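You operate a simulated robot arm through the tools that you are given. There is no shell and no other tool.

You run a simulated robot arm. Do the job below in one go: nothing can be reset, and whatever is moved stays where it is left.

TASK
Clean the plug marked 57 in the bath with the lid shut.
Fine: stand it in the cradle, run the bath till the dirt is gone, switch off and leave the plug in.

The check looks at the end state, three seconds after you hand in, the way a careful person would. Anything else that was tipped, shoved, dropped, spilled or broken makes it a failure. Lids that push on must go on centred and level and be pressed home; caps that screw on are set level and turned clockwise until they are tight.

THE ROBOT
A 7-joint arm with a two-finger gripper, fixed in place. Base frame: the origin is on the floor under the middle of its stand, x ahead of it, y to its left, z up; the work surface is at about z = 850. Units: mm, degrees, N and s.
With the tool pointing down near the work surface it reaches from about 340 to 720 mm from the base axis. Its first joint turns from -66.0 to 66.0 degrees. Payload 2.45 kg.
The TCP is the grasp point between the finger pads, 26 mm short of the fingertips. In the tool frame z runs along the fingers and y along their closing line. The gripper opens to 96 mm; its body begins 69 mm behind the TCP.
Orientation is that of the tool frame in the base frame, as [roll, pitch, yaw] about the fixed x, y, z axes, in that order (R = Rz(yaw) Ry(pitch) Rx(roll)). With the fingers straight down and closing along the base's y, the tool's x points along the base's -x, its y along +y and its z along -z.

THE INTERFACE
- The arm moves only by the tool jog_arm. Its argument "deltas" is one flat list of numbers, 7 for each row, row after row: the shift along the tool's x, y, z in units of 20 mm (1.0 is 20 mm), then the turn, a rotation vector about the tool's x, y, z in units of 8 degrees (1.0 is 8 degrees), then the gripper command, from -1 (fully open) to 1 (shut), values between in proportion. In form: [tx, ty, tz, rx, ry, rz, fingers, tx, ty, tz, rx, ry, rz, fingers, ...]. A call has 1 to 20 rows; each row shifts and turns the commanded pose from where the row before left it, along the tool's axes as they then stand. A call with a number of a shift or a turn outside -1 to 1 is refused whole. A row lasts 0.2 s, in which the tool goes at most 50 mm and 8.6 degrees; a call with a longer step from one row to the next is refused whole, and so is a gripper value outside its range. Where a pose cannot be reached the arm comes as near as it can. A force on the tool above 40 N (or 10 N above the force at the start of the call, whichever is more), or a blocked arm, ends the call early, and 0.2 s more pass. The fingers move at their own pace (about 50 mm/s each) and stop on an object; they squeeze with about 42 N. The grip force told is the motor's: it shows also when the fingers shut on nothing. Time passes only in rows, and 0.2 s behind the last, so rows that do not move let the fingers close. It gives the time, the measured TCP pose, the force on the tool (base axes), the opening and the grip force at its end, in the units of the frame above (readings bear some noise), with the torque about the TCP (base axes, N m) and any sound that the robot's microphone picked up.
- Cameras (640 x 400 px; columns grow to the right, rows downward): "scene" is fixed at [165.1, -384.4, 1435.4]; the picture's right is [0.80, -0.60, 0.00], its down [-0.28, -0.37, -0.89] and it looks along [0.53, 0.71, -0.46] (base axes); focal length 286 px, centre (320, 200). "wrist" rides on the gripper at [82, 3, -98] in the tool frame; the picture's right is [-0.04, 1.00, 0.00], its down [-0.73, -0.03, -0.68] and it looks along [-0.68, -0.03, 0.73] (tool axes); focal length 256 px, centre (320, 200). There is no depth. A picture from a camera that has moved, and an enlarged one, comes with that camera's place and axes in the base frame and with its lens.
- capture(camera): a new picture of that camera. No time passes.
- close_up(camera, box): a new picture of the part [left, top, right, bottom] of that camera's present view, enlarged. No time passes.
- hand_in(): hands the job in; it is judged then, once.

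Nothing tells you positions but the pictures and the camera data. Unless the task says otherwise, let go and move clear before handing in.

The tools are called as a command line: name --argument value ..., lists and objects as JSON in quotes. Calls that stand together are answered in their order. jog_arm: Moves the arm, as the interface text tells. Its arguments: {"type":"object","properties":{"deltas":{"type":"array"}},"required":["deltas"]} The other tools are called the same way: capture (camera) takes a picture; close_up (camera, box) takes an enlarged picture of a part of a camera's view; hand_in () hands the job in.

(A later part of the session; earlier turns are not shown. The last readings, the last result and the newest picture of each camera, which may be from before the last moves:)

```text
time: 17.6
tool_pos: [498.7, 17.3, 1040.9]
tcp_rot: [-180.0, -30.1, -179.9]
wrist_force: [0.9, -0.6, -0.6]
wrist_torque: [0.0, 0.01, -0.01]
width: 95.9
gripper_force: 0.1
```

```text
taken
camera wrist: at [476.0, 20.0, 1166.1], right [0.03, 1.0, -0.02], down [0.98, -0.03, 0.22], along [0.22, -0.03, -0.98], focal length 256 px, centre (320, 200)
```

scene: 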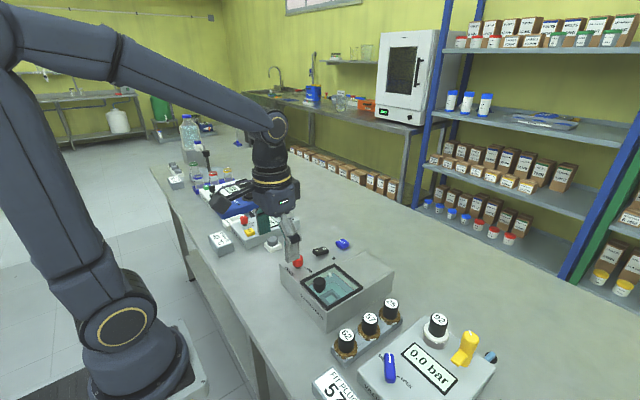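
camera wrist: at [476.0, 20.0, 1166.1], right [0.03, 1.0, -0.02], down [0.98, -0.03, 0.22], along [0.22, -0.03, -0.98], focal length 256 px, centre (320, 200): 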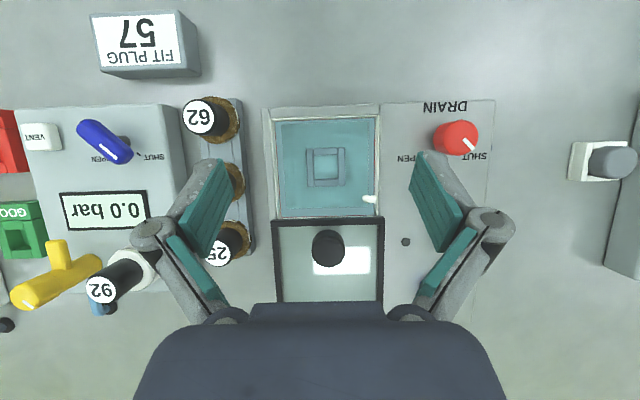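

close_up --camera "wrist" --box '[260, 100, 390, 225]'

close_up --camera "wrist" --box '[295, 135, 355, 195]'

```text
3.20 times, centred on (325, 162) of wrist
camera zoom: at [476.0, 20.0, 1166.1], right [0.03, 1.0, -0.02], down [0.98, -0.03, 0.22], along [0.22, -0.03, -0.98], focal length 819 px, centre (304, 320)
```

zoom: 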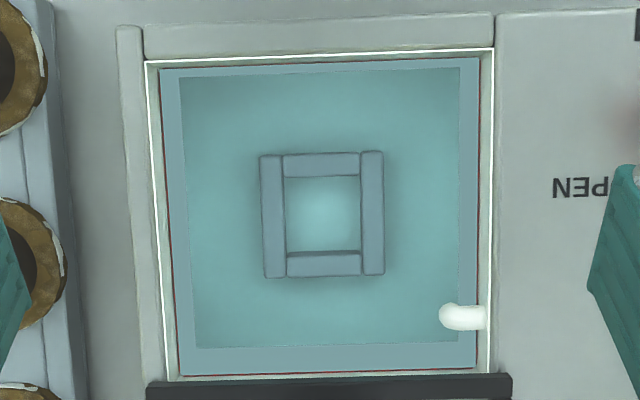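

```text
6.67 times, centred on (325, 165) of wrist
camera zoom: at [476.0, 20.0, 1166.1], right [0.03, 1.0, -0.02], down [0.98, -0.03, 0.22], along [0.22, -0.03, -0.98], focal length 1707 px, centre (287, 433)
```

zoom: 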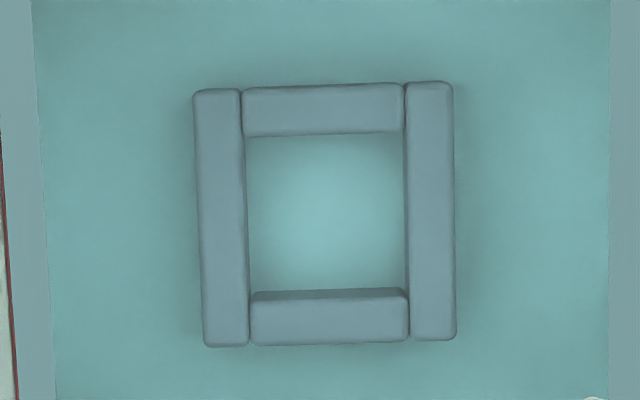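

From straight above, the cradle is a 43 mm square with a 26 mm opening, centred near (505, 20) in a 98 mm tank opening. Now I'll straighten the tool and hover over plug 57.

jog_arm --deltas '[0, 0, 0, 0, -0.94, 0, -0.3, 0, 0, 0, 0, -0.94, 0, -0.3, 0, 0, 0, 0, -0.94, 0, -0.3, 0, 0, 0, 0, -0.93, 0, -0.3, -0.171, -0.979, 0.342, 0, 0, 0, -0.1, -0.171, -0.979, 0.342, 0, 0, 0, -0.1, -0.171, -0.979, 0.342, 0, 0, 0, -0.1, -0.171, -0.979, 0.342, 0, 0, 0, -0.1, -0.171, -0.979, 0.342, 0, 0, 0, -0.1, -0.171, -0.979, 0.342, 0, 0, 0, -0.1, 0, 0, 0, 0, 0, 0, -0.1]'

capture --camera "wrist"

close_up --camera "wrist" --box '[270, 40, 370, 140]'

```text
time: 20.0
tool_pos: [517.7, -102.7, 999.4]
tcp_rot: [179.9, 0.0, -179.9]
wrist_force: [-0.1, 0.3, 0.9]
wrist_torque: [0.03, 0.01, 0.0]
width: 52.9
gripper_force: 0.1
```

```text
taken
camera wrist: at [435.0, -99.4, 1096.9], right [0.04, 1.0, 0.0], down [0.73, -0.03, 0.68], along [0.68, -0.03, -0.73], focal length 256 px, centre (320, 200)
```

wrist: 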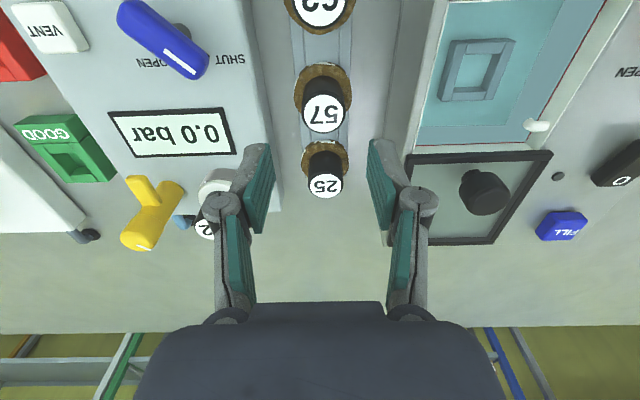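

```text
4.00 times, centred on (320, 90) of wrist
camera zoom: at [435.0, -99.4, 1096.9], right [0.04, 1.0, 0.0], down [0.73, -0.03, 0.68], along [0.68, -0.03, -0.73], focal length 1024 px, centre (320, 640)
```

zoom: 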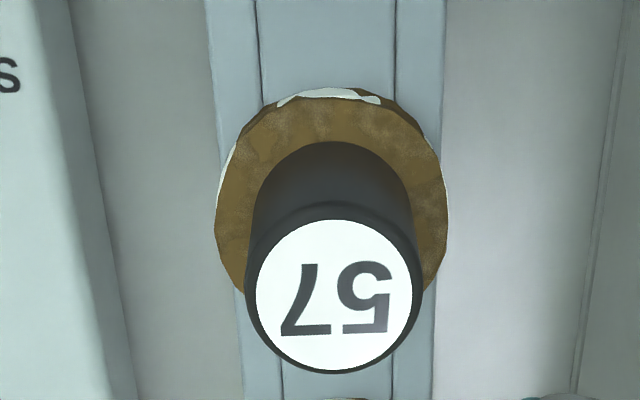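

Plug 57 is 2 mm off centre in y. I'll correct that, narrow the fingers to about 45 mm and descend around the handle, stopping above the flange.

jog_arm --deltas '[-0.02, 0.105, 0, 0, 0, 0, 0.05, 0, 0, 0.8, 0, 0, 0, 0.05, 0, 0, 0.8, 0, 0, 0, 0.05, 0, 0, 0.8, 0, 0, 0, 0.05, 0, 0, 0.8, 0, 0, 0, 0.05, 0, 0, 0, 0, 0, 0, 0.05]'

capture --camera "wrist"

close_up --camera "scene" --box '[335, 280, 415, 350]'

```text
time: 21.4
tool_pos: [519.5, -97.5, 935.3]
tcp_rot: [-180.0, 0.1, -180.0]
wrist_force: [-0.8, -0.1, -0.3]
wrist_torque: [0.0, 0.03, -0.04]
width: 45.8
gripper_force: 0.1
```

```text
taken
camera wrist: at [436.8, -95.4, 1032.1], right [0.04, 1.0, 0.0], down [0.73, -0.03, 0.68], along [0.68, -0.03, -0.73], focal length 256 px, centre (320, 200)
```

wrist: 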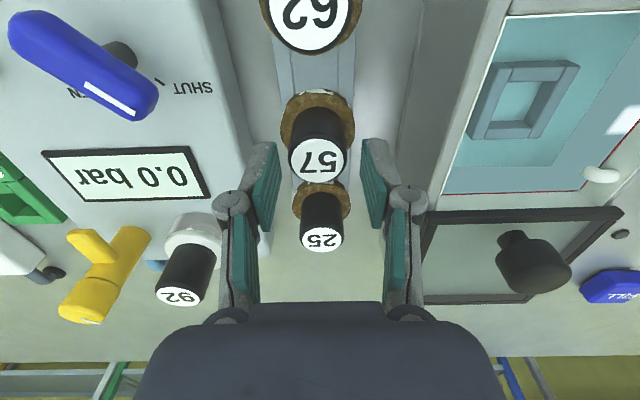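

```text
5.71 times, centred on (375, 315) of scene
camera zoom: at [165.1, -384.4, 1435.4], right [0.8, -0.6, 0.0], down [-0.28, -0.37, -0.89], along [0.53, 0.71, -0.46], focal length 1634 px, centre (6, -457)
```

zoom: 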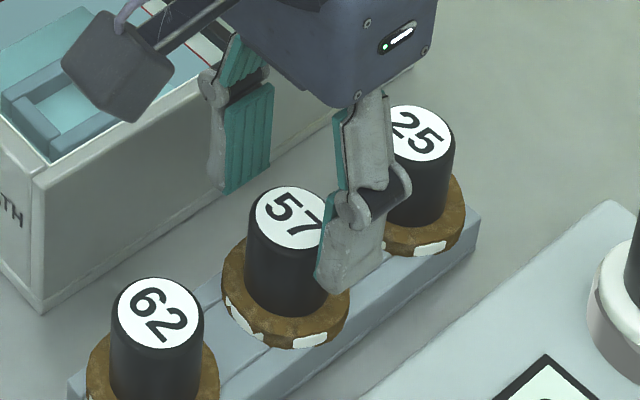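

close_up --camera "wrist" --box '[240, 80, 400, 230]'

```text
2.67 times, centred on (320, 155) of wrist
camera zoom: at [436.8, -95.4, 1032.1], right [0.04, 1.0, 0.0], down [0.73, -0.03, 0.68], along [0.68, -0.03, -0.73], focal length 683 px, centre (320, 320)
```

zoom: 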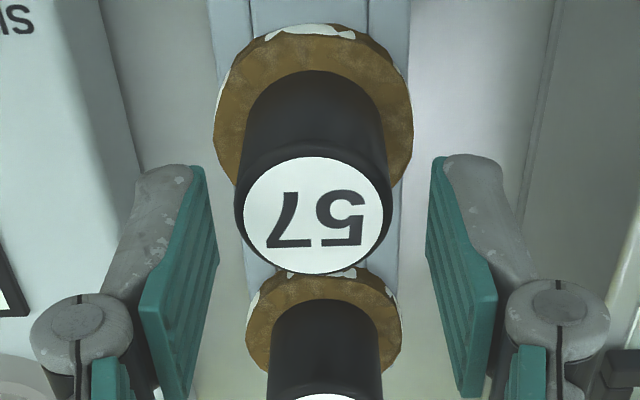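

jog_arm --deltas '[0.08, -0.085, 0, 0, 0, 0, 0.05, 0, 0, 0.6, 0, 0, 0, 0.05, 0, 0, 0.55, 0, 0, 0, 0.05, 0, 0, 0, 0, 0, 0, 0.05]'

close_up --camera "wrist" --box '[240, 80, 400, 230]'

close_up --camera "scene" --box '[345, 290, 405, 340]'

```text
time: 22.4
tool_pos: [518.9, -100.4, 913.2]
tcp_rot: [179.9, 0.0, -180.0]
wrist_force: [0.5, -0.3, -0.8]
wrist_torque: [0.03, 0.01, 0.01]
width: 45.6
gripper_force: 0.1
```

```text
2.67 times, centred on (320, 155) of wrist
camera zoom: at [435.4, -97.4, 1010.0], right [0.04, 1.0, 0.0], down [0.73, -0.03, 0.68], along [0.68, -0.03, -0.73], focal length 683 px, centre (320, 320)
```

zoom: 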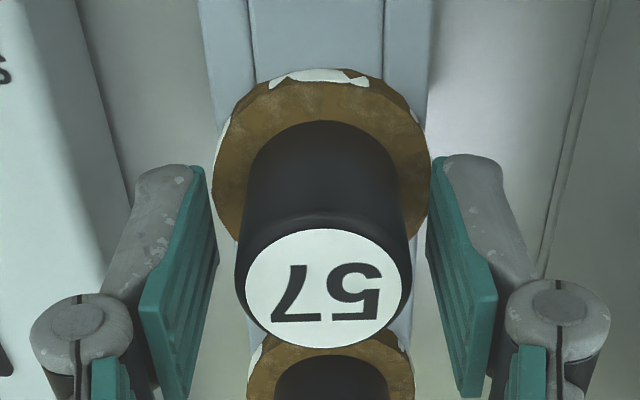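

```text
8.00 times, centred on (375, 315) of scene
camera zoom: at [165.1, -384.4, 1435.4], right [0.8, -0.6, 0.0], down [-0.28, -0.37, -0.89], along [0.53, 0.71, -0.46], focal length 2288 px, centre (-120, -720)
```

zoom: 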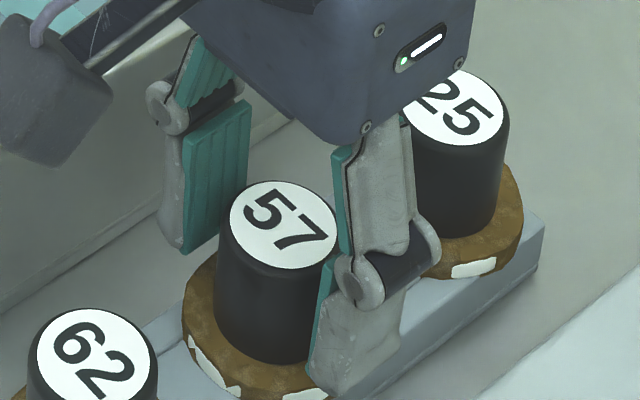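

The fingers are evenly placed around the handle. I'll close on it.

jog_arm --deltas '[0, 0.02, 0, 0, 0, 0, 0.3, 0, 0, 0, 0, 0, 0, 1, 0, 0, 0, 0, 0, 0, 1, 0, 0, 0, 0, 0, 0, 1]'

close_up --camera "wrist" --box '[240, 80, 400, 230]'

```text
time: 23.4
tool_pos: [518.9, -100.0, 912.2]
tcp_rot: [180.0, 0.0, 179.9]
wrist_force: [1.2, -0.4, 2.7]
wrist_torque: [-0.05, 0.0, 0.01]
width: 32.3
gripper_force: 41.6
```

```text
2.67 times, centred on (320, 155) of wrist
camera zoom: at [435.3, -97.1, 1009.9], right [0.04, 1.0, 0.0], down [0.73, -0.03, 0.68], along [0.68, -0.03, -0.73], focal length 683 px, centre (320, 320)
```

zoom: 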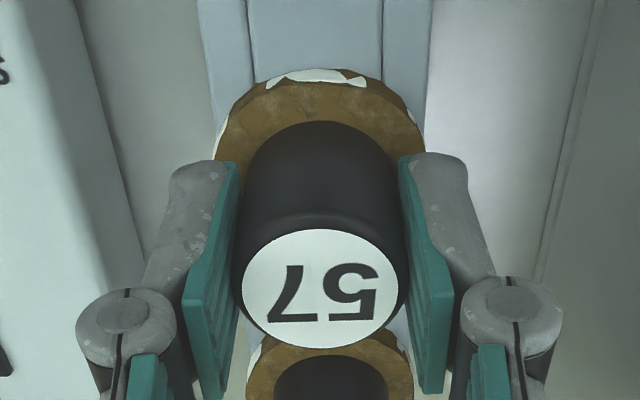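

The plug is held (width 32.3). I'll lift straight up, slowly at first.

jog_arm --deltas '[0, 0, -0.3, 0, 0, 0, 1, 0, 0, -0.5, 0, 0, 0, 1, 0, 0, -0.8, 0, 0, 0, 1, 0, 0, -0.9, 0, 0, 0, 1, 0, 0, -0.9, 0, 0, 0, 1, 0, 0, -0.9, 0, 0, 0, 1, 0, 0, -0.9, 0, 0, 0, 1, 0, 0, 0, 0, 0, 0, 1]'

capture --camera "wrist"

close_up --camera "scene" --box '[315, 220, 435, 340]'

```text
time: 25.2
tool_pos: [518.1, -100.9, 1015.8]
tcp_rot: [180.0, 0.1, -179.9]
wrist_force: [0.0, 0.4, -0.6]
wrist_torque: [-0.02, 0.06, -0.02]
width: 32.2
gripper_force: 41.6
```

```text
taken
camera wrist: at [434.3, -98.2, 1113.5], right [0.04, 1.0, 0.0], down [0.73, -0.03, 0.68], along [0.68, -0.03, -0.73], focal length 256 px, centre (320, 200)
```

wrist: 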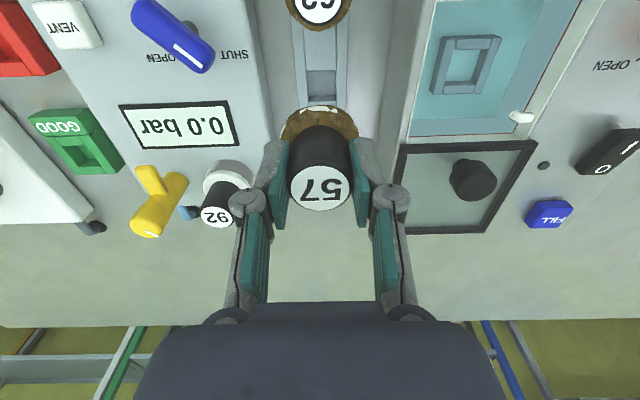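

```text
3.33 times, centred on (375, 280) of scene
camera zoom: at [165.1, -384.4, 1435.4], right [0.8, -0.6, 0.0], down [-0.28, -0.37, -0.89], along [0.53, 0.71, -0.46], focal length 953 px, centre (137, -67)
```

zoom: 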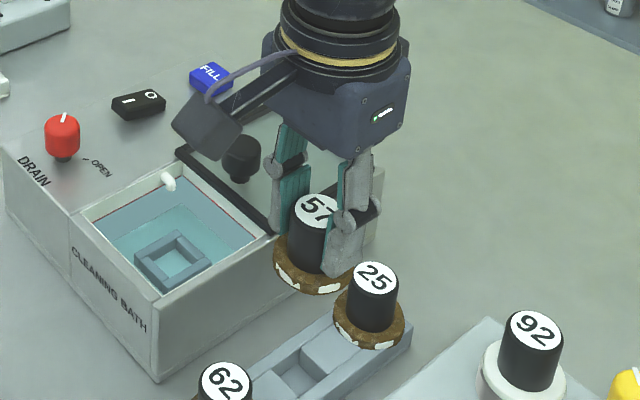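

jog_arm --deltas '[0.083, 0.861, 0, 0, 0, 0, 1, 0.083, 0.861, 0, 0, 0, 0, 1, 0.083, 0.861, 0, 0, 0, 0, 1, 0.083, 0.861, 0, 0, 0, 0, 1, 0.083, 0.861, 0, 0, 0, 0, 1, 0.083, 0.861, 0, 0, 0, 0, 1, 0.083, 0.861, 0, 0, 0, 0, 1, 0, 0, 0, 0, 0, 0, 1, 0, 0, 0, 0, 0, 0, 1]'

capture --camera "wrist"

close_up --camera "scene" --box '[290, 210, 390, 310]'

```text
time: 27.2
tool_pos: [506.1, 20.4, 1016.7]
tcp_rot: [-180.0, 0.0, -180.0]
wrist_force: [-0.1, -0.9, -0.8]
wrist_torque: [0.01, -0.01, 0.02]
width: 32.3
gripper_force: 42.0
```

```text
taken
camera wrist: at [422.2, 22.7, 1114.3], right [0.04, 1.0, 0.0], down [0.73, -0.03, 0.68], along [0.68, -0.03, -0.73], focal length 256 px, centre (320, 200)
```

wrist: 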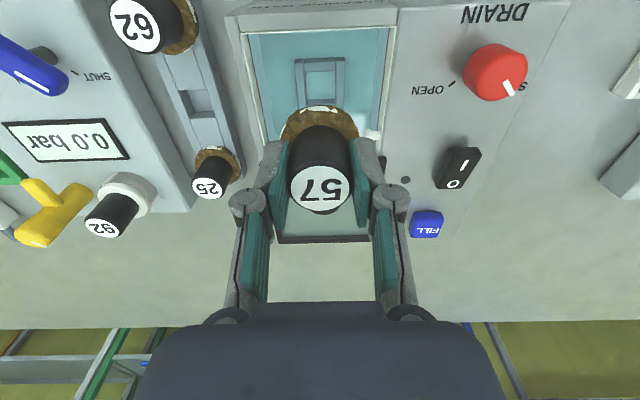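

```text
4.00 times, centred on (340, 260) of scene
camera zoom: at [165.1, -384.4, 1435.4], right [0.8, -0.6, 0.0], down [-0.28, -0.37, -0.89], along [0.53, 0.71, -0.46], focal length 1144 px, centre (240, -40)
```

zoom: 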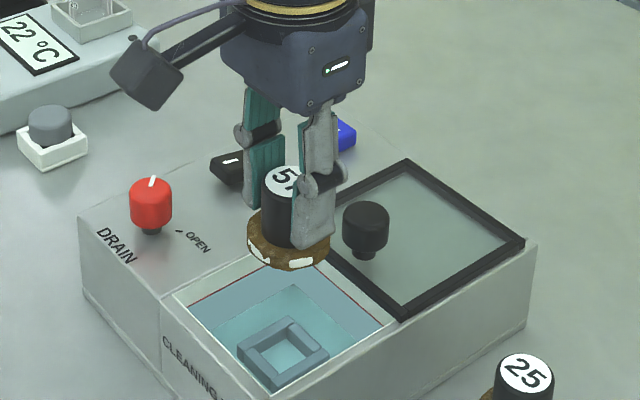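

close_up --camera "wrist" --box '[270, 40, 370, 140]'

close_up --camera "wrist" --box '[260, 90, 380, 240]'

close_up --camera "scene" --box '[340, 240, 385, 285]'

```text
4.00 times, centred on (320, 90) of wrist
camera zoom: at [422.2, 22.7, 1114.3], right [0.04, 1.0, 0.0], down [0.73, -0.03, 0.68], along [0.68, -0.03, -0.73], focal length 1024 px, centre (320, 640)
```

zoom: 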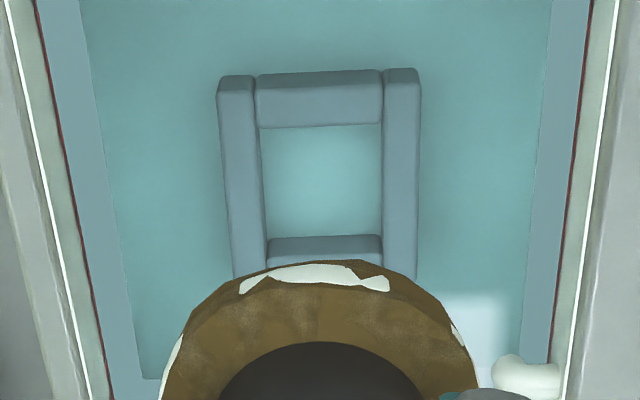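

```text
2.67 times, centred on (320, 165) of wrist
camera zoom: at [422.2, 22.7, 1114.3], right [0.04, 1.0, 0.0], down [0.73, -0.03, 0.68], along [0.68, -0.03, -0.73], focal length 683 px, centre (320, 293)
```

zoom: 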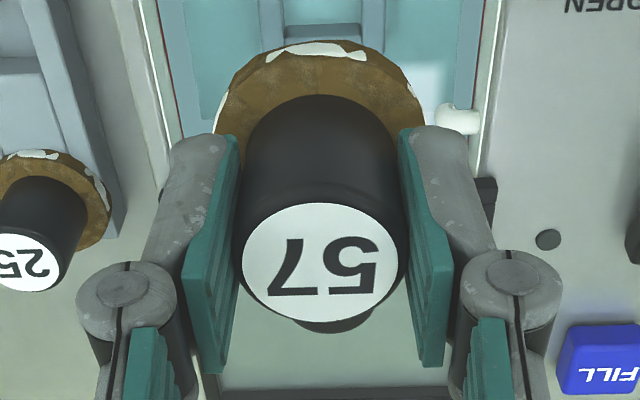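

```text
8.89 times, centred on (362, 262) of scene
camera zoom: at [165.1, -384.4, 1435.4], right [0.8, -0.6, 0.0], down [-0.28, -0.37, -0.89], along [0.53, 0.71, -0.46], focal length 2542 px, centre (-58, -356)
```

zoom: 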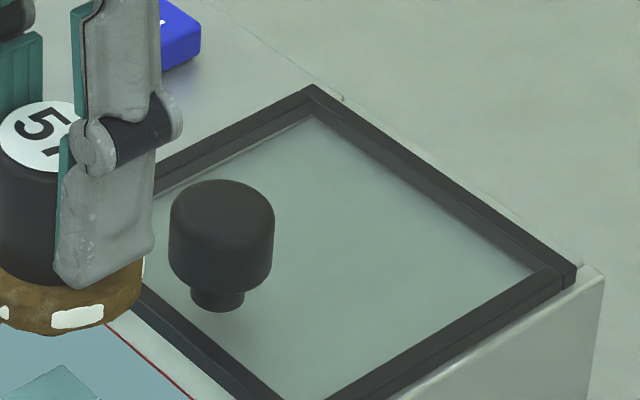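

The plug axis is about 2 mm short of the cradle centre in x and aligned in y. I'll correct x and lower until the stem is just above the cradle.

jog_arm --deltas '[-0.105, 0, 0, 0, 0, 0, 1, 0, 0, 0.7, 0, 0, 0, 1, 0, 0, 0.7, 0, 0, 0, 1, 0, 0, 0.7, 0, 0, 0, 1, 0, 0, 0.7, 0, 0, 0, 1, 0, 0, 0.6, 0, 0, 0, 1, 0, 0, 0, 0, 0, 0, 1]'

capture --camera "wrist"

close_up --camera "scene" --box '[295, 250, 375, 320]'

```text
time: 28.8
tool_pos: [509.1, 19.6, 948.9]
tcp_rot: [179.9, -0.1, -180.0]
wrist_force: [-0.1, 0.8, -0.7]
wrist_torque: [-0.01, -0.01, 0.0]
width: 32.0
gripper_force: 41.4
```

```text
taken
camera wrist: at [424.9, 22.5, 1045.6], right [0.04, 1.0, 0.0], down [0.73, -0.03, 0.68], along [0.68, -0.03, -0.73], focal length 256 px, centre (320, 200)
```

wrist: 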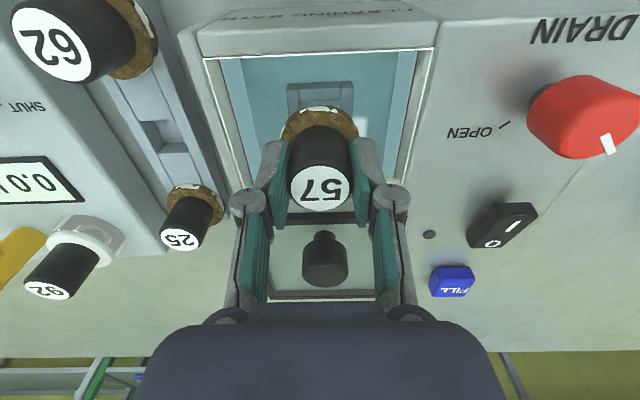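

```text
5.71 times, centred on (335, 285) of scene
camera zoom: at [165.1, -384.4, 1435.4], right [0.8, -0.6, 0.0], down [-0.28, -0.37, -0.89], along [0.53, 0.71, -0.46], focal length 1634 px, centre (234, -286)
```

zoom: 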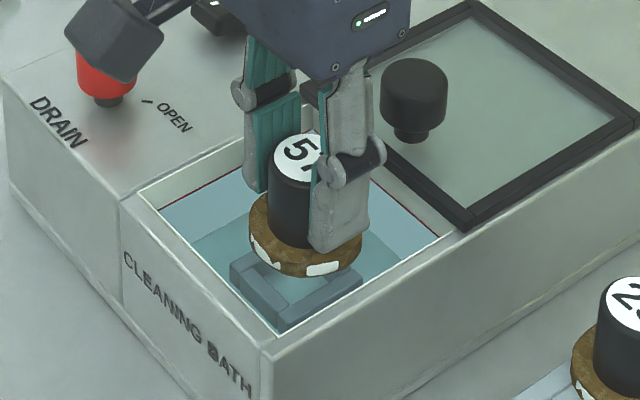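

close_up --camera "wrist" --box '[260, 60, 380, 160]'

close_up --camera "scene" --box '[315, 275, 355, 315]'

```text
4.00 times, centred on (320, 110) of wrist
camera zoom: at [424.9, 22.5, 1045.6], right [0.04, 1.0, 0.0], down [0.73, -0.03, 0.68], along [0.68, -0.03, -0.73], focal length 1024 px, centre (320, 560)
```

zoom: 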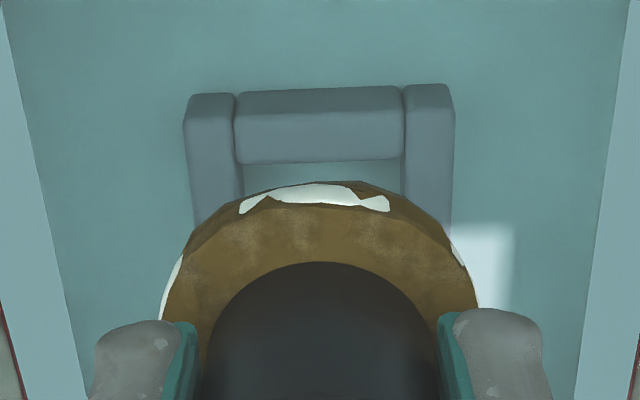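

```text
10.00 times, centred on (335, 295) of scene
camera zoom: at [165.1, -384.4, 1435.4], right [0.8, -0.6, 0.0], down [-0.28, -0.37, -0.89], along [0.53, 0.71, -0.46], focal length 2860 px, centre (170, -750)
```

zoom: 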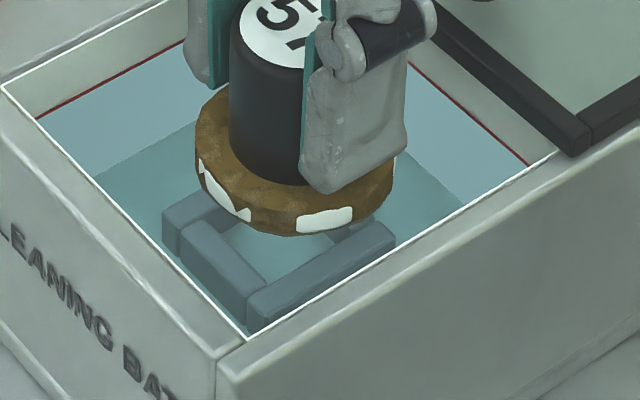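

The plug is centred over the cradle to within about a millimetre. I'll lower the next part in small steps and check the contact force.

jog_arm --deltas '[0.025, 0, 0.25, 0, 0, 0, 1, 0, 0, 0.25, 0, 0, 0, 1, 0, 0, 0.2, 0, 0, 0, 1, 0, 0, 0.15, 0, 0, 0, 1]'

close_up --camera "wrist" --box '[260, 60, 380, 160]'

close_up --camera "scene" --box '[315, 275, 355, 315]'

```text
time: 29.8
tool_pos: [507.5, 20.0, 931.9]
tcp_rot: [-180.0, -0.1, 180.0]
wrist_force: [-0.3, 0.4, 0.6]
wrist_torque: [0.0, 0.02, -0.02]
width: 32.2
gripper_force: 42.3
```

```text
4.00 times, centred on (320, 110) of wrist
camera zoom: at [423.6, 22.6, 1028.9], right [0.04, 1.0, 0.0], down [0.73, -0.03, 0.68], along [0.68, -0.03, -0.73], focal length 1024 px, centre (320, 560)
```

zoom: 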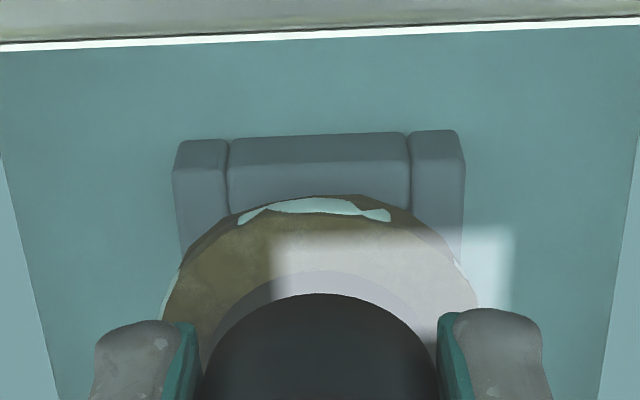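

```text
10.00 times, centred on (335, 295) of scene
camera zoom: at [165.1, -384.4, 1435.4], right [0.8, -0.6, 0.0], down [-0.28, -0.37, -0.89], along [0.53, 0.71, -0.46], focal length 2860 px, centre (170, -750)
```

zoom: 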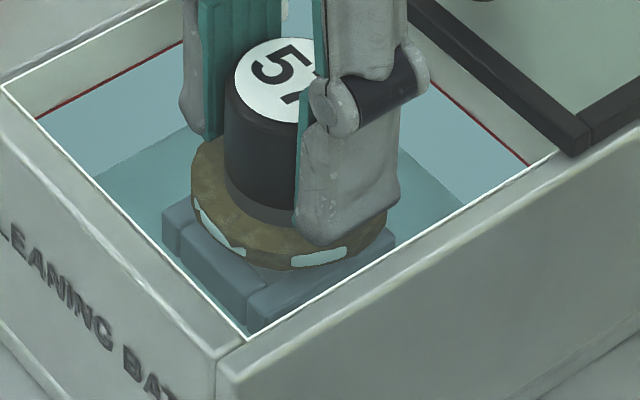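

Water now covers the flange and there's no contact force yet. I'll keep lowering in 2 mm steps.

jog_arm --deltas '[0, 0, 0.1, 0, 0, 0, 1, 0, 0, 0.1, 0, 0, 0, 1, 0, 0, 0.1, 0, 0, 0, 1]'

```text
time: 30.6
tool_pos: [506.3, 19.8, 925.8]
tcp_rot: [-179.9, 0.0, 180.0]
wrist_force: [0.6, 0.6, -1.1]
wrist_torque: [0.04, 0.01, -0.01]
width: 31.9
gripper_force: 42.2
```

jog_arm --deltas '[0, 0, 0.1, 0, 0, 0, 1, 0, 0, 0.1, 0, 0, 0, 1]'

close_up --camera "scene" --box '[315, 275, 355, 315]'

close_up --camera "wrist" --box '[260, 60, 380, 160]'

```text
time: 31.2
tool_pos: [506.7, 19.5, 921.5]
tcp_rot: [-180.0, -0.1, -180.0]
wrist_force: [-1.9, -0.2, 0.5]
wrist_torque: [0.01, 0.08, 0.01]
width: 32.3
gripper_force: 42.0
```

```text
10.00 times, centred on (335, 295) of scene
camera zoom: at [165.0, -384.4, 1435.4], right [0.8, -0.6, 0.0], down [-0.28, -0.37, -0.89], along [0.53, 0.71, -0.46], focal length 2860 px, centre (170, -750)
```

zoom: 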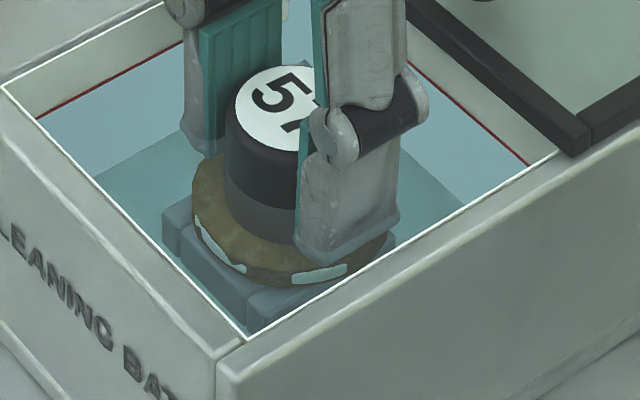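

```text
4.00 times, centred on (320, 110) of wrist
camera zoom: at [424.1, 22.7, 1019.6], right [0.04, 1.0, 0.0], down [0.73, -0.03, 0.68], along [0.68, -0.03, -0.73], focal length 1024 px, centre (320, 560)
```

zoom: 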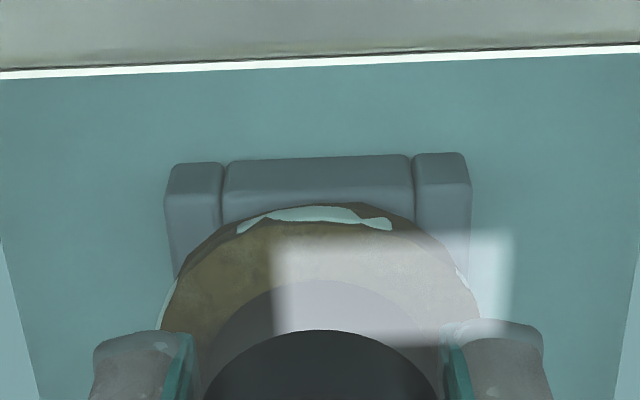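

jog_arm --deltas '[0.02, 0, 0.1, 0, 0, 0, 1]'

```text
time: 31.6
tool_pos: [507.2, 20.2, 920.1]
tcp_rot: [-179.9, 0.0, 180.0]
wrist_force: [-1.1, -0.8, -0.5]
wrist_torque: [-0.01, 0.04, -0.01]
width: 32.3
gripper_force: 42.0
```

jog_arm --deltas '[0.01, 0, 0.1, 0, 0, 0, 1]'

```text
time: 32.0
tool_pos: [507.3, 19.5, 919.3]
tcp_rot: [-180.0, 0.0, -179.9]
wrist_force: [-1.8, 0.8, 1.5]
wrist_torque: [0.06, 0.0, -0.03]
width: 32.5
gripper_force: 42.0
```

jog_arm --deltas '[0, 0, 0.06, 0, 0, 0, 1, 0, 0, 0, 0, 0, 0, 1]'

close_up --camera "scene" --box '[315, 275, 355, 315]'

close_up --camera "wrist" --box '[260, 60, 380, 160]'

```text
time: 32.6
tool_pos: [507.2, 19.4, 917.0]
tcp_rot: [-179.9, 0.0, -179.9]
wrist_force: [-2.2, 0.0, 0.1]
wrist_torque: [0.04, 0.05, 0.01]
width: 32.2
gripper_force: 41.6
```

```text
10.00 times, centred on (335, 295) of scene
camera zoom: at [165.1, -384.4, 1435.4], right [0.8, -0.6, 0.0], down [-0.28, -0.37, -0.89], along [0.53, 0.71, -0.46], focal length 2860 px, centre (170, -750)
```

zoom: 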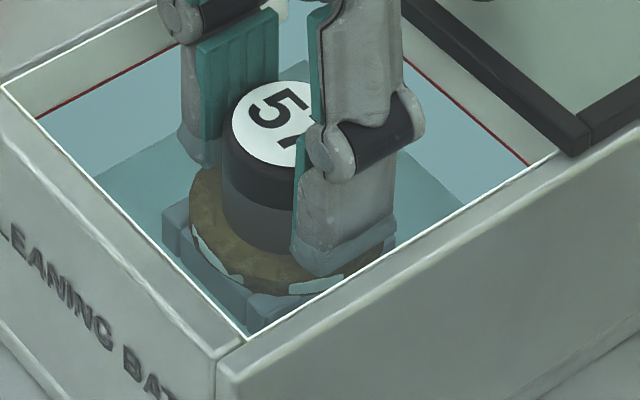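

```text
4.00 times, centred on (320, 110) of wrist
camera zoom: at [423.2, 22.9, 1014.5], right [0.04, 1.0, 0.0], down [0.73, -0.03, 0.68], along [0.68, -0.03, -0.73], focal length 1024 px, centre (320, 560)
```

zoom: 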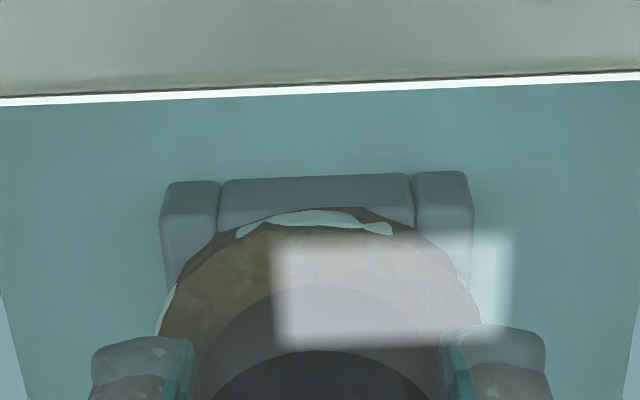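

jog_arm --deltas '[0.03, 0, 0.08, 0, 0, 0, 1, 0, 0, 0, 0, 0, 0, 1]'

```text
time: 33.2
tool_pos: [506.5, 20.1, 917.3]
tcp_rot: [-179.9, 0.2, 180.0]
wrist_force: [-5.3, -0.6, 26.6]
wrist_torque: [-0.04, 0.06, -0.05]
width: 32.3
gripper_force: 41.9
```

Contact now shows 26 N at TCP z ≈ 916, which matches the flange reaching the cradle top. I'll check visually whether it's seated and level.

close_up --camera "scene" --box '[315, 275, 355, 315]'

close_up --camera "wrist" --box '[260, 80, 380, 210]'

close_up --camera "wrist" --box '[290, 90, 350, 140]'

```text
10.00 times, centred on (335, 295) of scene
camera zoom: at [164.5, -384.5, 1435.5], right [0.8, -0.6, 0.0], down [-0.27, -0.37, -0.89], along [0.53, 0.71, -0.46], focal length 2860 px, centre (170, -750)
```

zoom: 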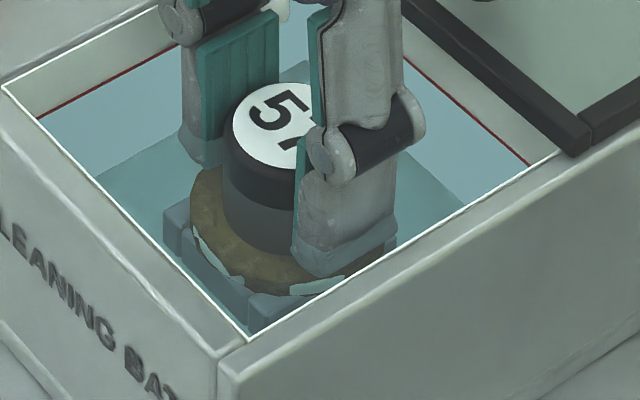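

```text
3.08 times, centred on (320, 145) of wrist
camera zoom: at [422.9, 22.9, 1013.7], right [0.04, 1.0, 0.0], down [0.73, -0.03, 0.68], along [0.68, -0.03, -0.73], focal length 788 px, centre (320, 369)
```

zoom: 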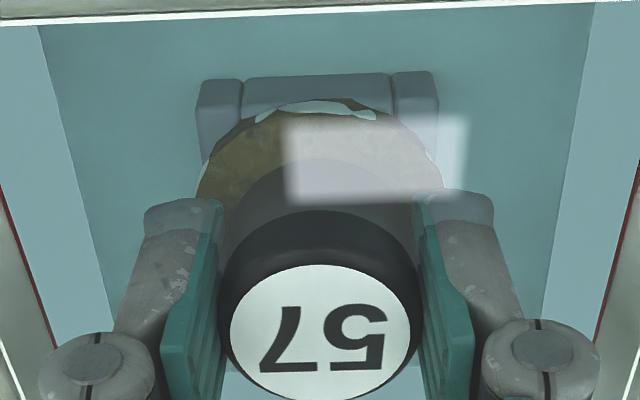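

```text
8.00 times, centred on (320, 115) of wrist
camera zoom: at [422.9, 22.9, 1013.7], right [0.04, 1.0, 0.0], down [0.73, -0.03, 0.68], along [0.68, -0.03, -0.73], focal length 2048 px, centre (320, 880)
```

zoom: 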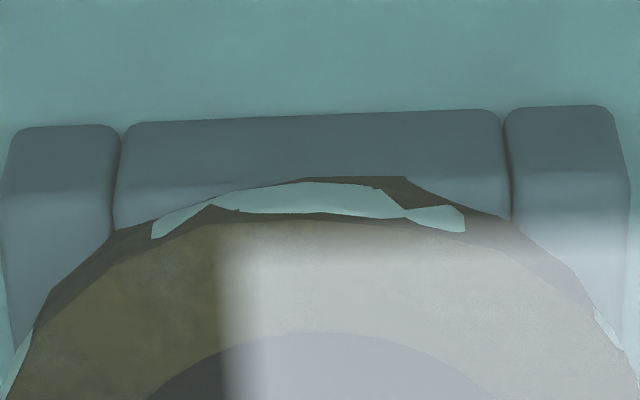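

The stem went in without resistance and the plug has bottomed out upright. I'll relieve the downward push, then open the fingers slightly to let it stand by itself.

jog_arm --deltas '[0.02, 0, -0.06, 0, 0, 0, 1, 0, 0, 0, 0, 0, 0, 1]'

```text
time: 33.8
tool_pos: [505.8, 20.2, 916.7]
tcp_rot: [-180.0, 0.2, 180.0]
wrist_force: [0.2, -0.3, 18.7]
wrist_torque: [-0.02, -0.23, 0.0]
width: 32.4
gripper_force: 41.4
```

jog_arm --deltas '[0, 0, -0.06, 0, 0, 0, 1, 0, 0, 0, 0, 0, 0, 1]'

```text
time: 34.4
tool_pos: [505.8, 19.4, 917.2]
tcp_rot: [180.0, -0.2, -179.9]
wrist_force: [0.4, -0.6, 0.2]
wrist_torque: [-0.01, 0.0, 0.02]
width: 32.5
gripper_force: 42.1
```

The load is gone, so I'll open the fingers in stages.

jog_arm --deltas '[0, 0, 0, 0, 0, 0, 0.3, 0, 0, 0, 0, 0, 0, 0.25, 0, 0, 0, 0, 0, 0, 0.15, 0, 0, 0, 0, 0, 0, 0.05, 0, 0, 0, 0, 0, 0, 0.05]'

close_up --camera "scene" --box '[310, 270, 360, 315]'

close_up --camera "wrist" --box '[260, 80, 380, 210]'

```text
time: 35.6
tool_pos: [506.9, 20.1, 918.3]
tcp_rot: [180.0, 0.1, -180.0]
wrist_force: [0.4, 0.4, 0.1]
wrist_torque: [0.01, 0.01, -0.02]
width: 45.6
gripper_force: 0.0
```

```text
8.89 times, centred on (335, 292) of scene
camera zoom: at [165.1, -384.4, 1435.4], right [0.8, -0.6, 0.0], down [-0.28, -0.37, -0.89], along [0.53, 0.71, -0.46], focal length 2542 px, centre (187, -622)
```

zoom: 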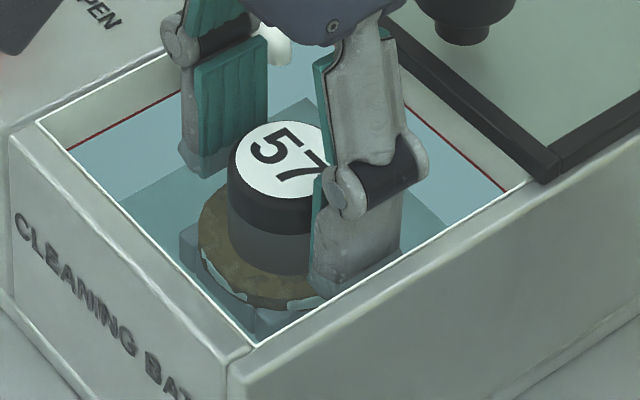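

```text
3.08 times, centred on (320, 145) of wrist
camera zoom: at [422.8, 23.0, 1014.7], right [0.04, 1.0, 0.0], down [0.73, -0.03, 0.68], along [0.68, -0.03, -0.73], focal length 788 px, centre (320, 369)
```

zoom: 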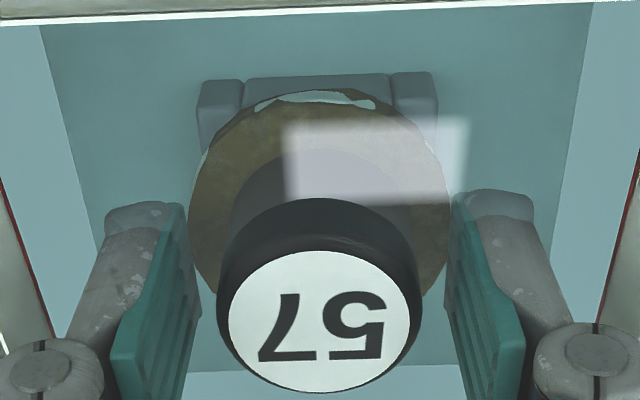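

The plug dropped a couple of millimetres on release and looks upright. I'll rise straight up and inspect it.

jog_arm --deltas '[0, 0, -0.3, 0, 0, 0, 0.05, 0, 0, -0.6, 0, 0, 0, 0.05, 0, 0, -0.9, 0, 0, 0, 0.05, 0, 0, -0.9, 0, 0, 0, 0.05, 0, 0, -0.9, 0, 0, 0, 0.05, 0, 0, -0.9, 0, 0, 0, 0.05, 0, 0, -0.9, 0, 0, 0, 0.05, 0, 0, 0, 0, 0, 0, 0.05]'

capture --camera "wrist"

close_up --camera "scene" --box '[310, 270, 360, 315]'

close_up --camera "wrist" --box '[260, 20, 380, 140]'

```text
time: 37.4
tool_pos: [506.0, 19.2, 1023.4]
tcp_rot: [180.0, 0.0, -179.9]
wrist_force: [-0.3, -0.6, 0.2]
wrist_torque: [0.0, -0.01, 0.01]
width: 45.5
gripper_force: 0.2
```

```text
taken
camera wrist: at [422.5, 22.7, 1121.8], right [0.04, 1.0, 0.0], down [0.73, -0.03, 0.68], along [0.68, -0.03, -0.73], focal length 256 px, centre (320, 200)
```

wrist: 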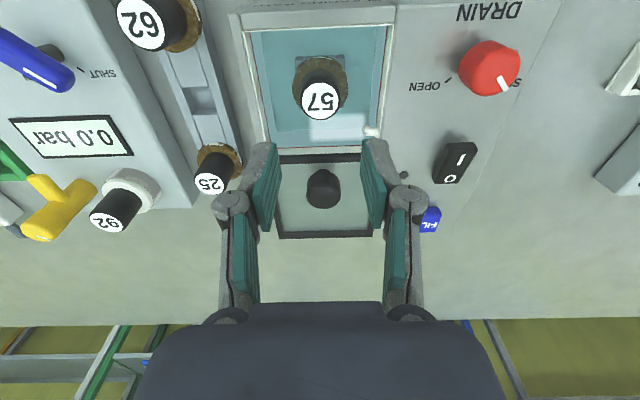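

```text
8.89 times, centred on (335, 292) of scene
camera zoom: at [165.1, -384.4, 1435.4], right [0.8, -0.6, 0.0], down [-0.28, -0.37, -0.89], along [0.53, 0.71, -0.46], focal length 2542 px, centre (187, -622)
```

zoom: 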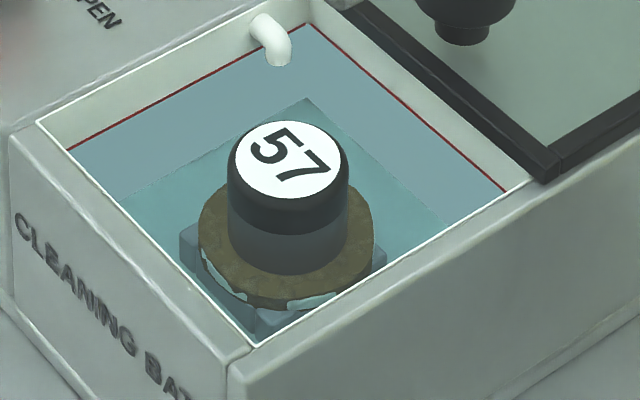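

```text
3.33 times, centred on (320, 80) of wrist
camera zoom: at [422.5, 22.7, 1121.8], right [0.04, 1.0, 0.0], down [0.73, -0.03, 0.68], along [0.68, -0.03, -0.73], focal length 853 px, centre (320, 600)
```

zoom: 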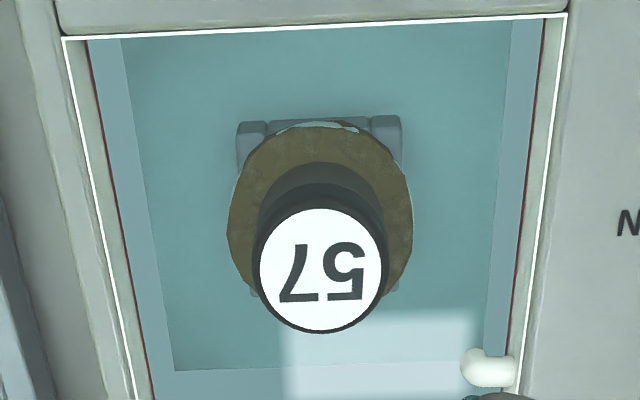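

Plug 57 stands upright and centred at about (504, 20) with its top at z ≈ 917, below the rim at about 922. Now I'll move back over the lid knob at about (567, 20).

jog_arm --deltas '[-0.76, 0.015, 0, 0, 0, 0, -0.3, -0.76, 0.015, 0, 0, 0, 0, -0.3, -0.76, 0.015, 0, 0, 0, 0, -0.3, -0.76, 0.015, 0, 0, 0, 0, -0.3, 0, 0, 0, 0, 0, 0, -0.3]'

close_up --camera "wrist" --box '[220, 60, 420, 240]'

```text
time: 38.6
tool_pos: [566.2, 21.4, 1024.6]
tcp_rot: [-180.0, 0.0, 180.0]
wrist_force: [1.4, -1.5, 0.1]
wrist_torque: [0.02, 0.01, -0.03]
width: 62.4
gripper_force: 0.0
```

```text
2.22 times, centred on (320, 150) of wrist
camera zoom: at [482.7, 24.5, 1121.9], right [0.04, 1.0, 0.0], down [0.73, -0.03, 0.68], along [0.68, -0.03, -0.73], focal length 569 px, centre (320, 311)
```

zoom: 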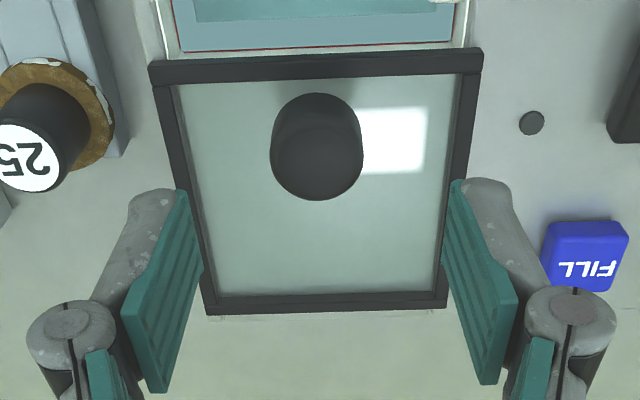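

jog_arm --deltas '[-0.03, -0.06, 0.75, 0, 0, 0, -0.3, 0, 0, 0.75, 0, 0, 0, -0.3, 0, 0, 0.75, 0, 0, 0, -0.3, 0, 0, 0.75, 0, 0, 0, -0.3, 0, 0, 0, 0, 0, 0, -0.3]'

close_up --camera "wrist" --box '[220, 100, 420, 260]'

```text
time: 39.8
tool_pos: [567.0, 19.0, 965.6]
tcp_rot: [180.0, 0.1, 180.0]
wrist_force: [-0.8, -0.4, -0.6]
wrist_torque: [0.02, 0.03, 0.01]
width: 62.4
gripper_force: 0.1
```

```text
2.50 times, centred on (320, 180) of wrist
camera zoom: at [484.4, 22.6, 1062.0], right [0.04, 1.0, 0.0], down [0.73, -0.03, 0.68], along [0.68, -0.03, -0.73], focal length 640 px, centre (320, 250)
```

zoom: 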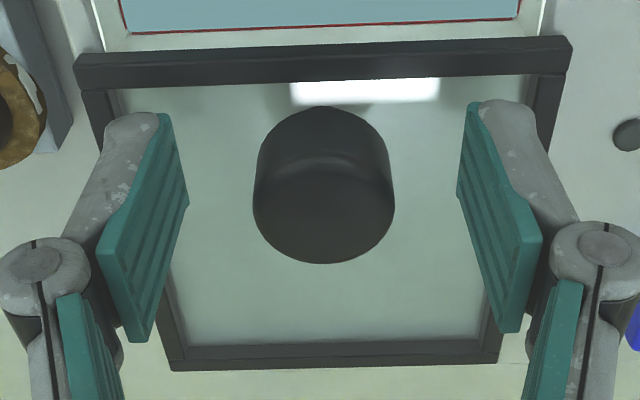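

jog_arm --deltas '[0, 0.025, 0, 0, 0, 0, 0.2, 0, 0, 0, 0, 0, 0, 1, 0, 0, 0, 0, 0, 0, 1, 0, 0, 0, 0, 0, 0, 1]'

```text
time: 40.8
tool_pos: [566.9, 20.9, 966.1]
tcp_rot: [-179.9, 0.0, -179.9]
wrist_force: [-0.2, 1.9, -1.0]
wrist_torque: [0.08, 0.01, 0.01]
width: 28.8
gripper_force: 45.2
```

I have the knob, so I'll slide the lid back toward −x, watching the forces in case the plug rubs.

jog_arm --deltas '[0.2, 0, 0, 0, 0, 0, 1, 0.4, 0, 0, 0, 0, 0, 1, 0.5, 0, 0, 0, 0, 0, 1, 0.5, 0, 0, 0, 0, 0, 1]'

close_up --camera "scene" --box '[290, 240, 390, 320]'

```text
time: 41.8
tool_pos: [536.4, 20.6, 965.7]
tcp_rot: [-179.9, 0.1, -180.0]
wrist_force: [0.7, 0.1, 11.0]
wrist_torque: [0.01, 0.7, 0.04]
width: 28.7
gripper_force: 45.0
```

```text
5.00 times, centred on (340, 280) of scene
camera zoom: at [165.0, -384.4, 1435.4], right [0.8, -0.6, 0.0], down [-0.28, -0.37, -0.89], along [0.53, 0.71, -0.46], focal length 1430 px, centre (220, -200)
```

zoom: 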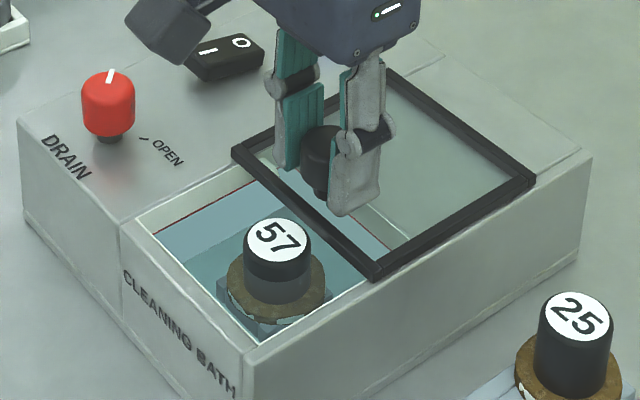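

jog_arm --deltas '[0.4, 0, -0.03, 0, 0, 0, 1, 0.4, 0, 0, 0, 0, 0, 1, 0.4, 0, 0, 0, 0, 0, 1]'

close_up --camera "scene" --box '[290, 240, 390, 320]'

```text
time: 42.6
tool_pos: [511.1, 20.9, 966.6]
tcp_rot: [-180.0, -0.1, -179.9]
wrist_force: [0.8, -0.1, -15.5]
wrist_torque: [0.05, -0.73, 0.05]
width: 28.7
gripper_force: 45.2
```

```text
5.00 times, centred on (340, 280) of scene
camera zoom: at [165.3, -384.4, 1435.4], right [0.8, -0.6, 0.0], down [-0.28, -0.37, -0.89], along [0.53, 0.71, -0.46], focal length 1430 px, centre (220, -200)
```

zoom: 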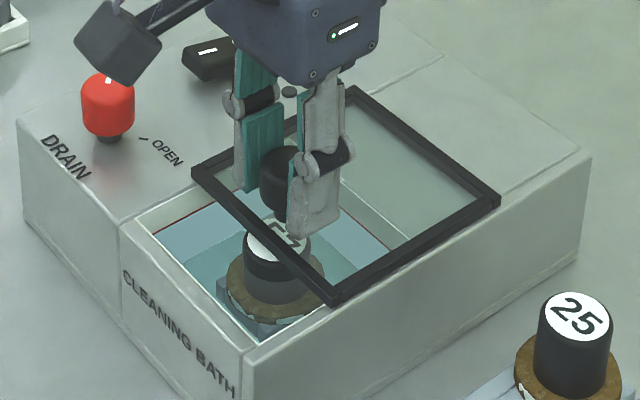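

jog_arm --deltas '[0.4, 0, 0.015, 0, 0, 0, 1, 0.4, 0, 0, 0, 0, 0, 1, 0.4, 0, 0, 0, 0, 0, 1]'

close_up --camera "scene" --box '[290, 240, 390, 320]'

```text
time: 43.4
tool_pos: [487.2, 19.7, 965.4]
tcp_rot: [179.9, -0.1, 180.0]
wrist_force: [0.9, -2.2, -16.7]
wrist_torque: [-0.05, 0.39, -0.06]
width: 28.7
gripper_force: 45.0
```

```text
5.00 times, centred on (340, 280) of scene
camera zoom: at [165.4, -384.5, 1435.3], right [0.8, -0.6, 0.0], down [-0.28, -0.37, -0.89], along [0.53, 0.71, -0.46], focal length 1430 px, centre (220, -200)
```

zoom: 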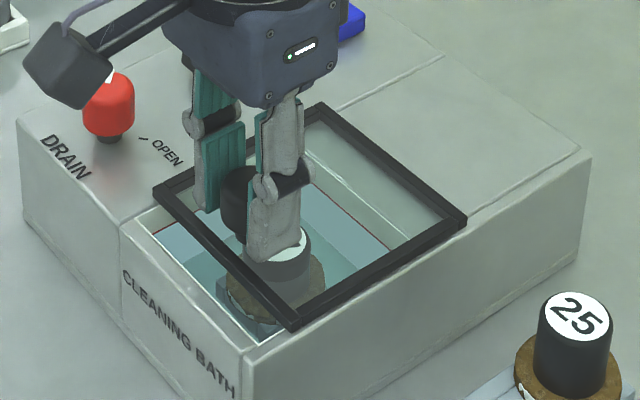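

jog_arm --deltas '[0.35, 0, 0.015, 0, 0, 0, 1, 0.3, 0, 0.005, 0, 0, 0, 1, 0.2, 0, 0, 0, 0, 0, 1, 0, 0, 0, 0, 0, 0, 1]'

close_up --camera "scene" --box '[290, 240, 390, 320]'

close_up --camera "wrist" --box '[220, 80, 420, 260]'

```text
time: 44.4
tool_pos: [470.7, 20.2, 965.7]
tcp_rot: [-180.0, -0.1, -180.0]
wrist_force: [-0.9, -4.7, -17.1]
wrist_torque: [-0.09, 0.13, -0.04]
width: 28.9
gripper_force: 45.1
```

```text
5.00 times, centred on (340, 280) of scene
camera zoom: at [165.4, -384.5, 1435.3], right [0.8, -0.6, 0.0], down [-0.28, -0.37, -0.89], along [0.53, 0.71, -0.46], focal length 1430 px, centre (220, -200)
```

zoom: 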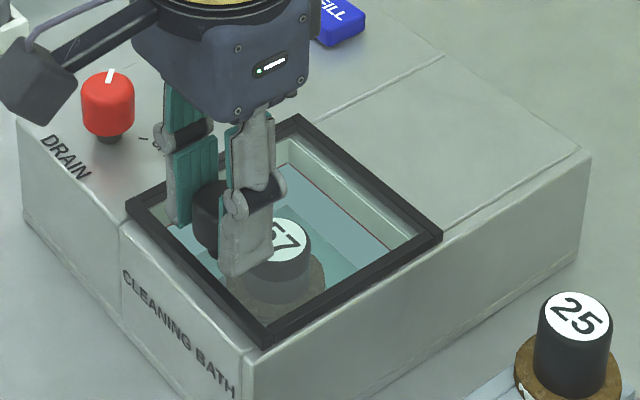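

```text
2.22 times, centred on (320, 170) of wrist
camera zoom: at [386.8, 23.3, 1062.6], right [0.04, 1.0, 0.0], down [0.73, -0.03, 0.68], along [0.68, -0.03, -0.73], focal length 569 px, centre (320, 267)
```

zoom: 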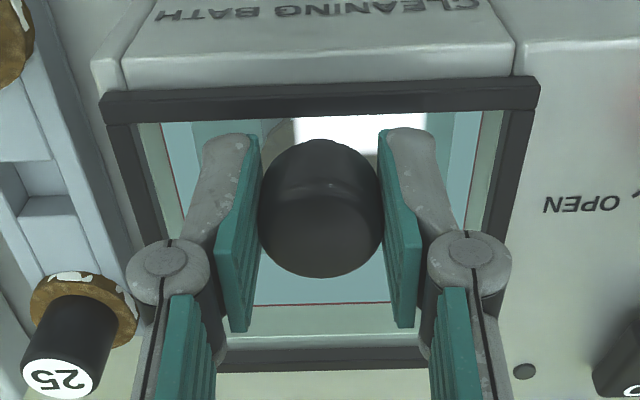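

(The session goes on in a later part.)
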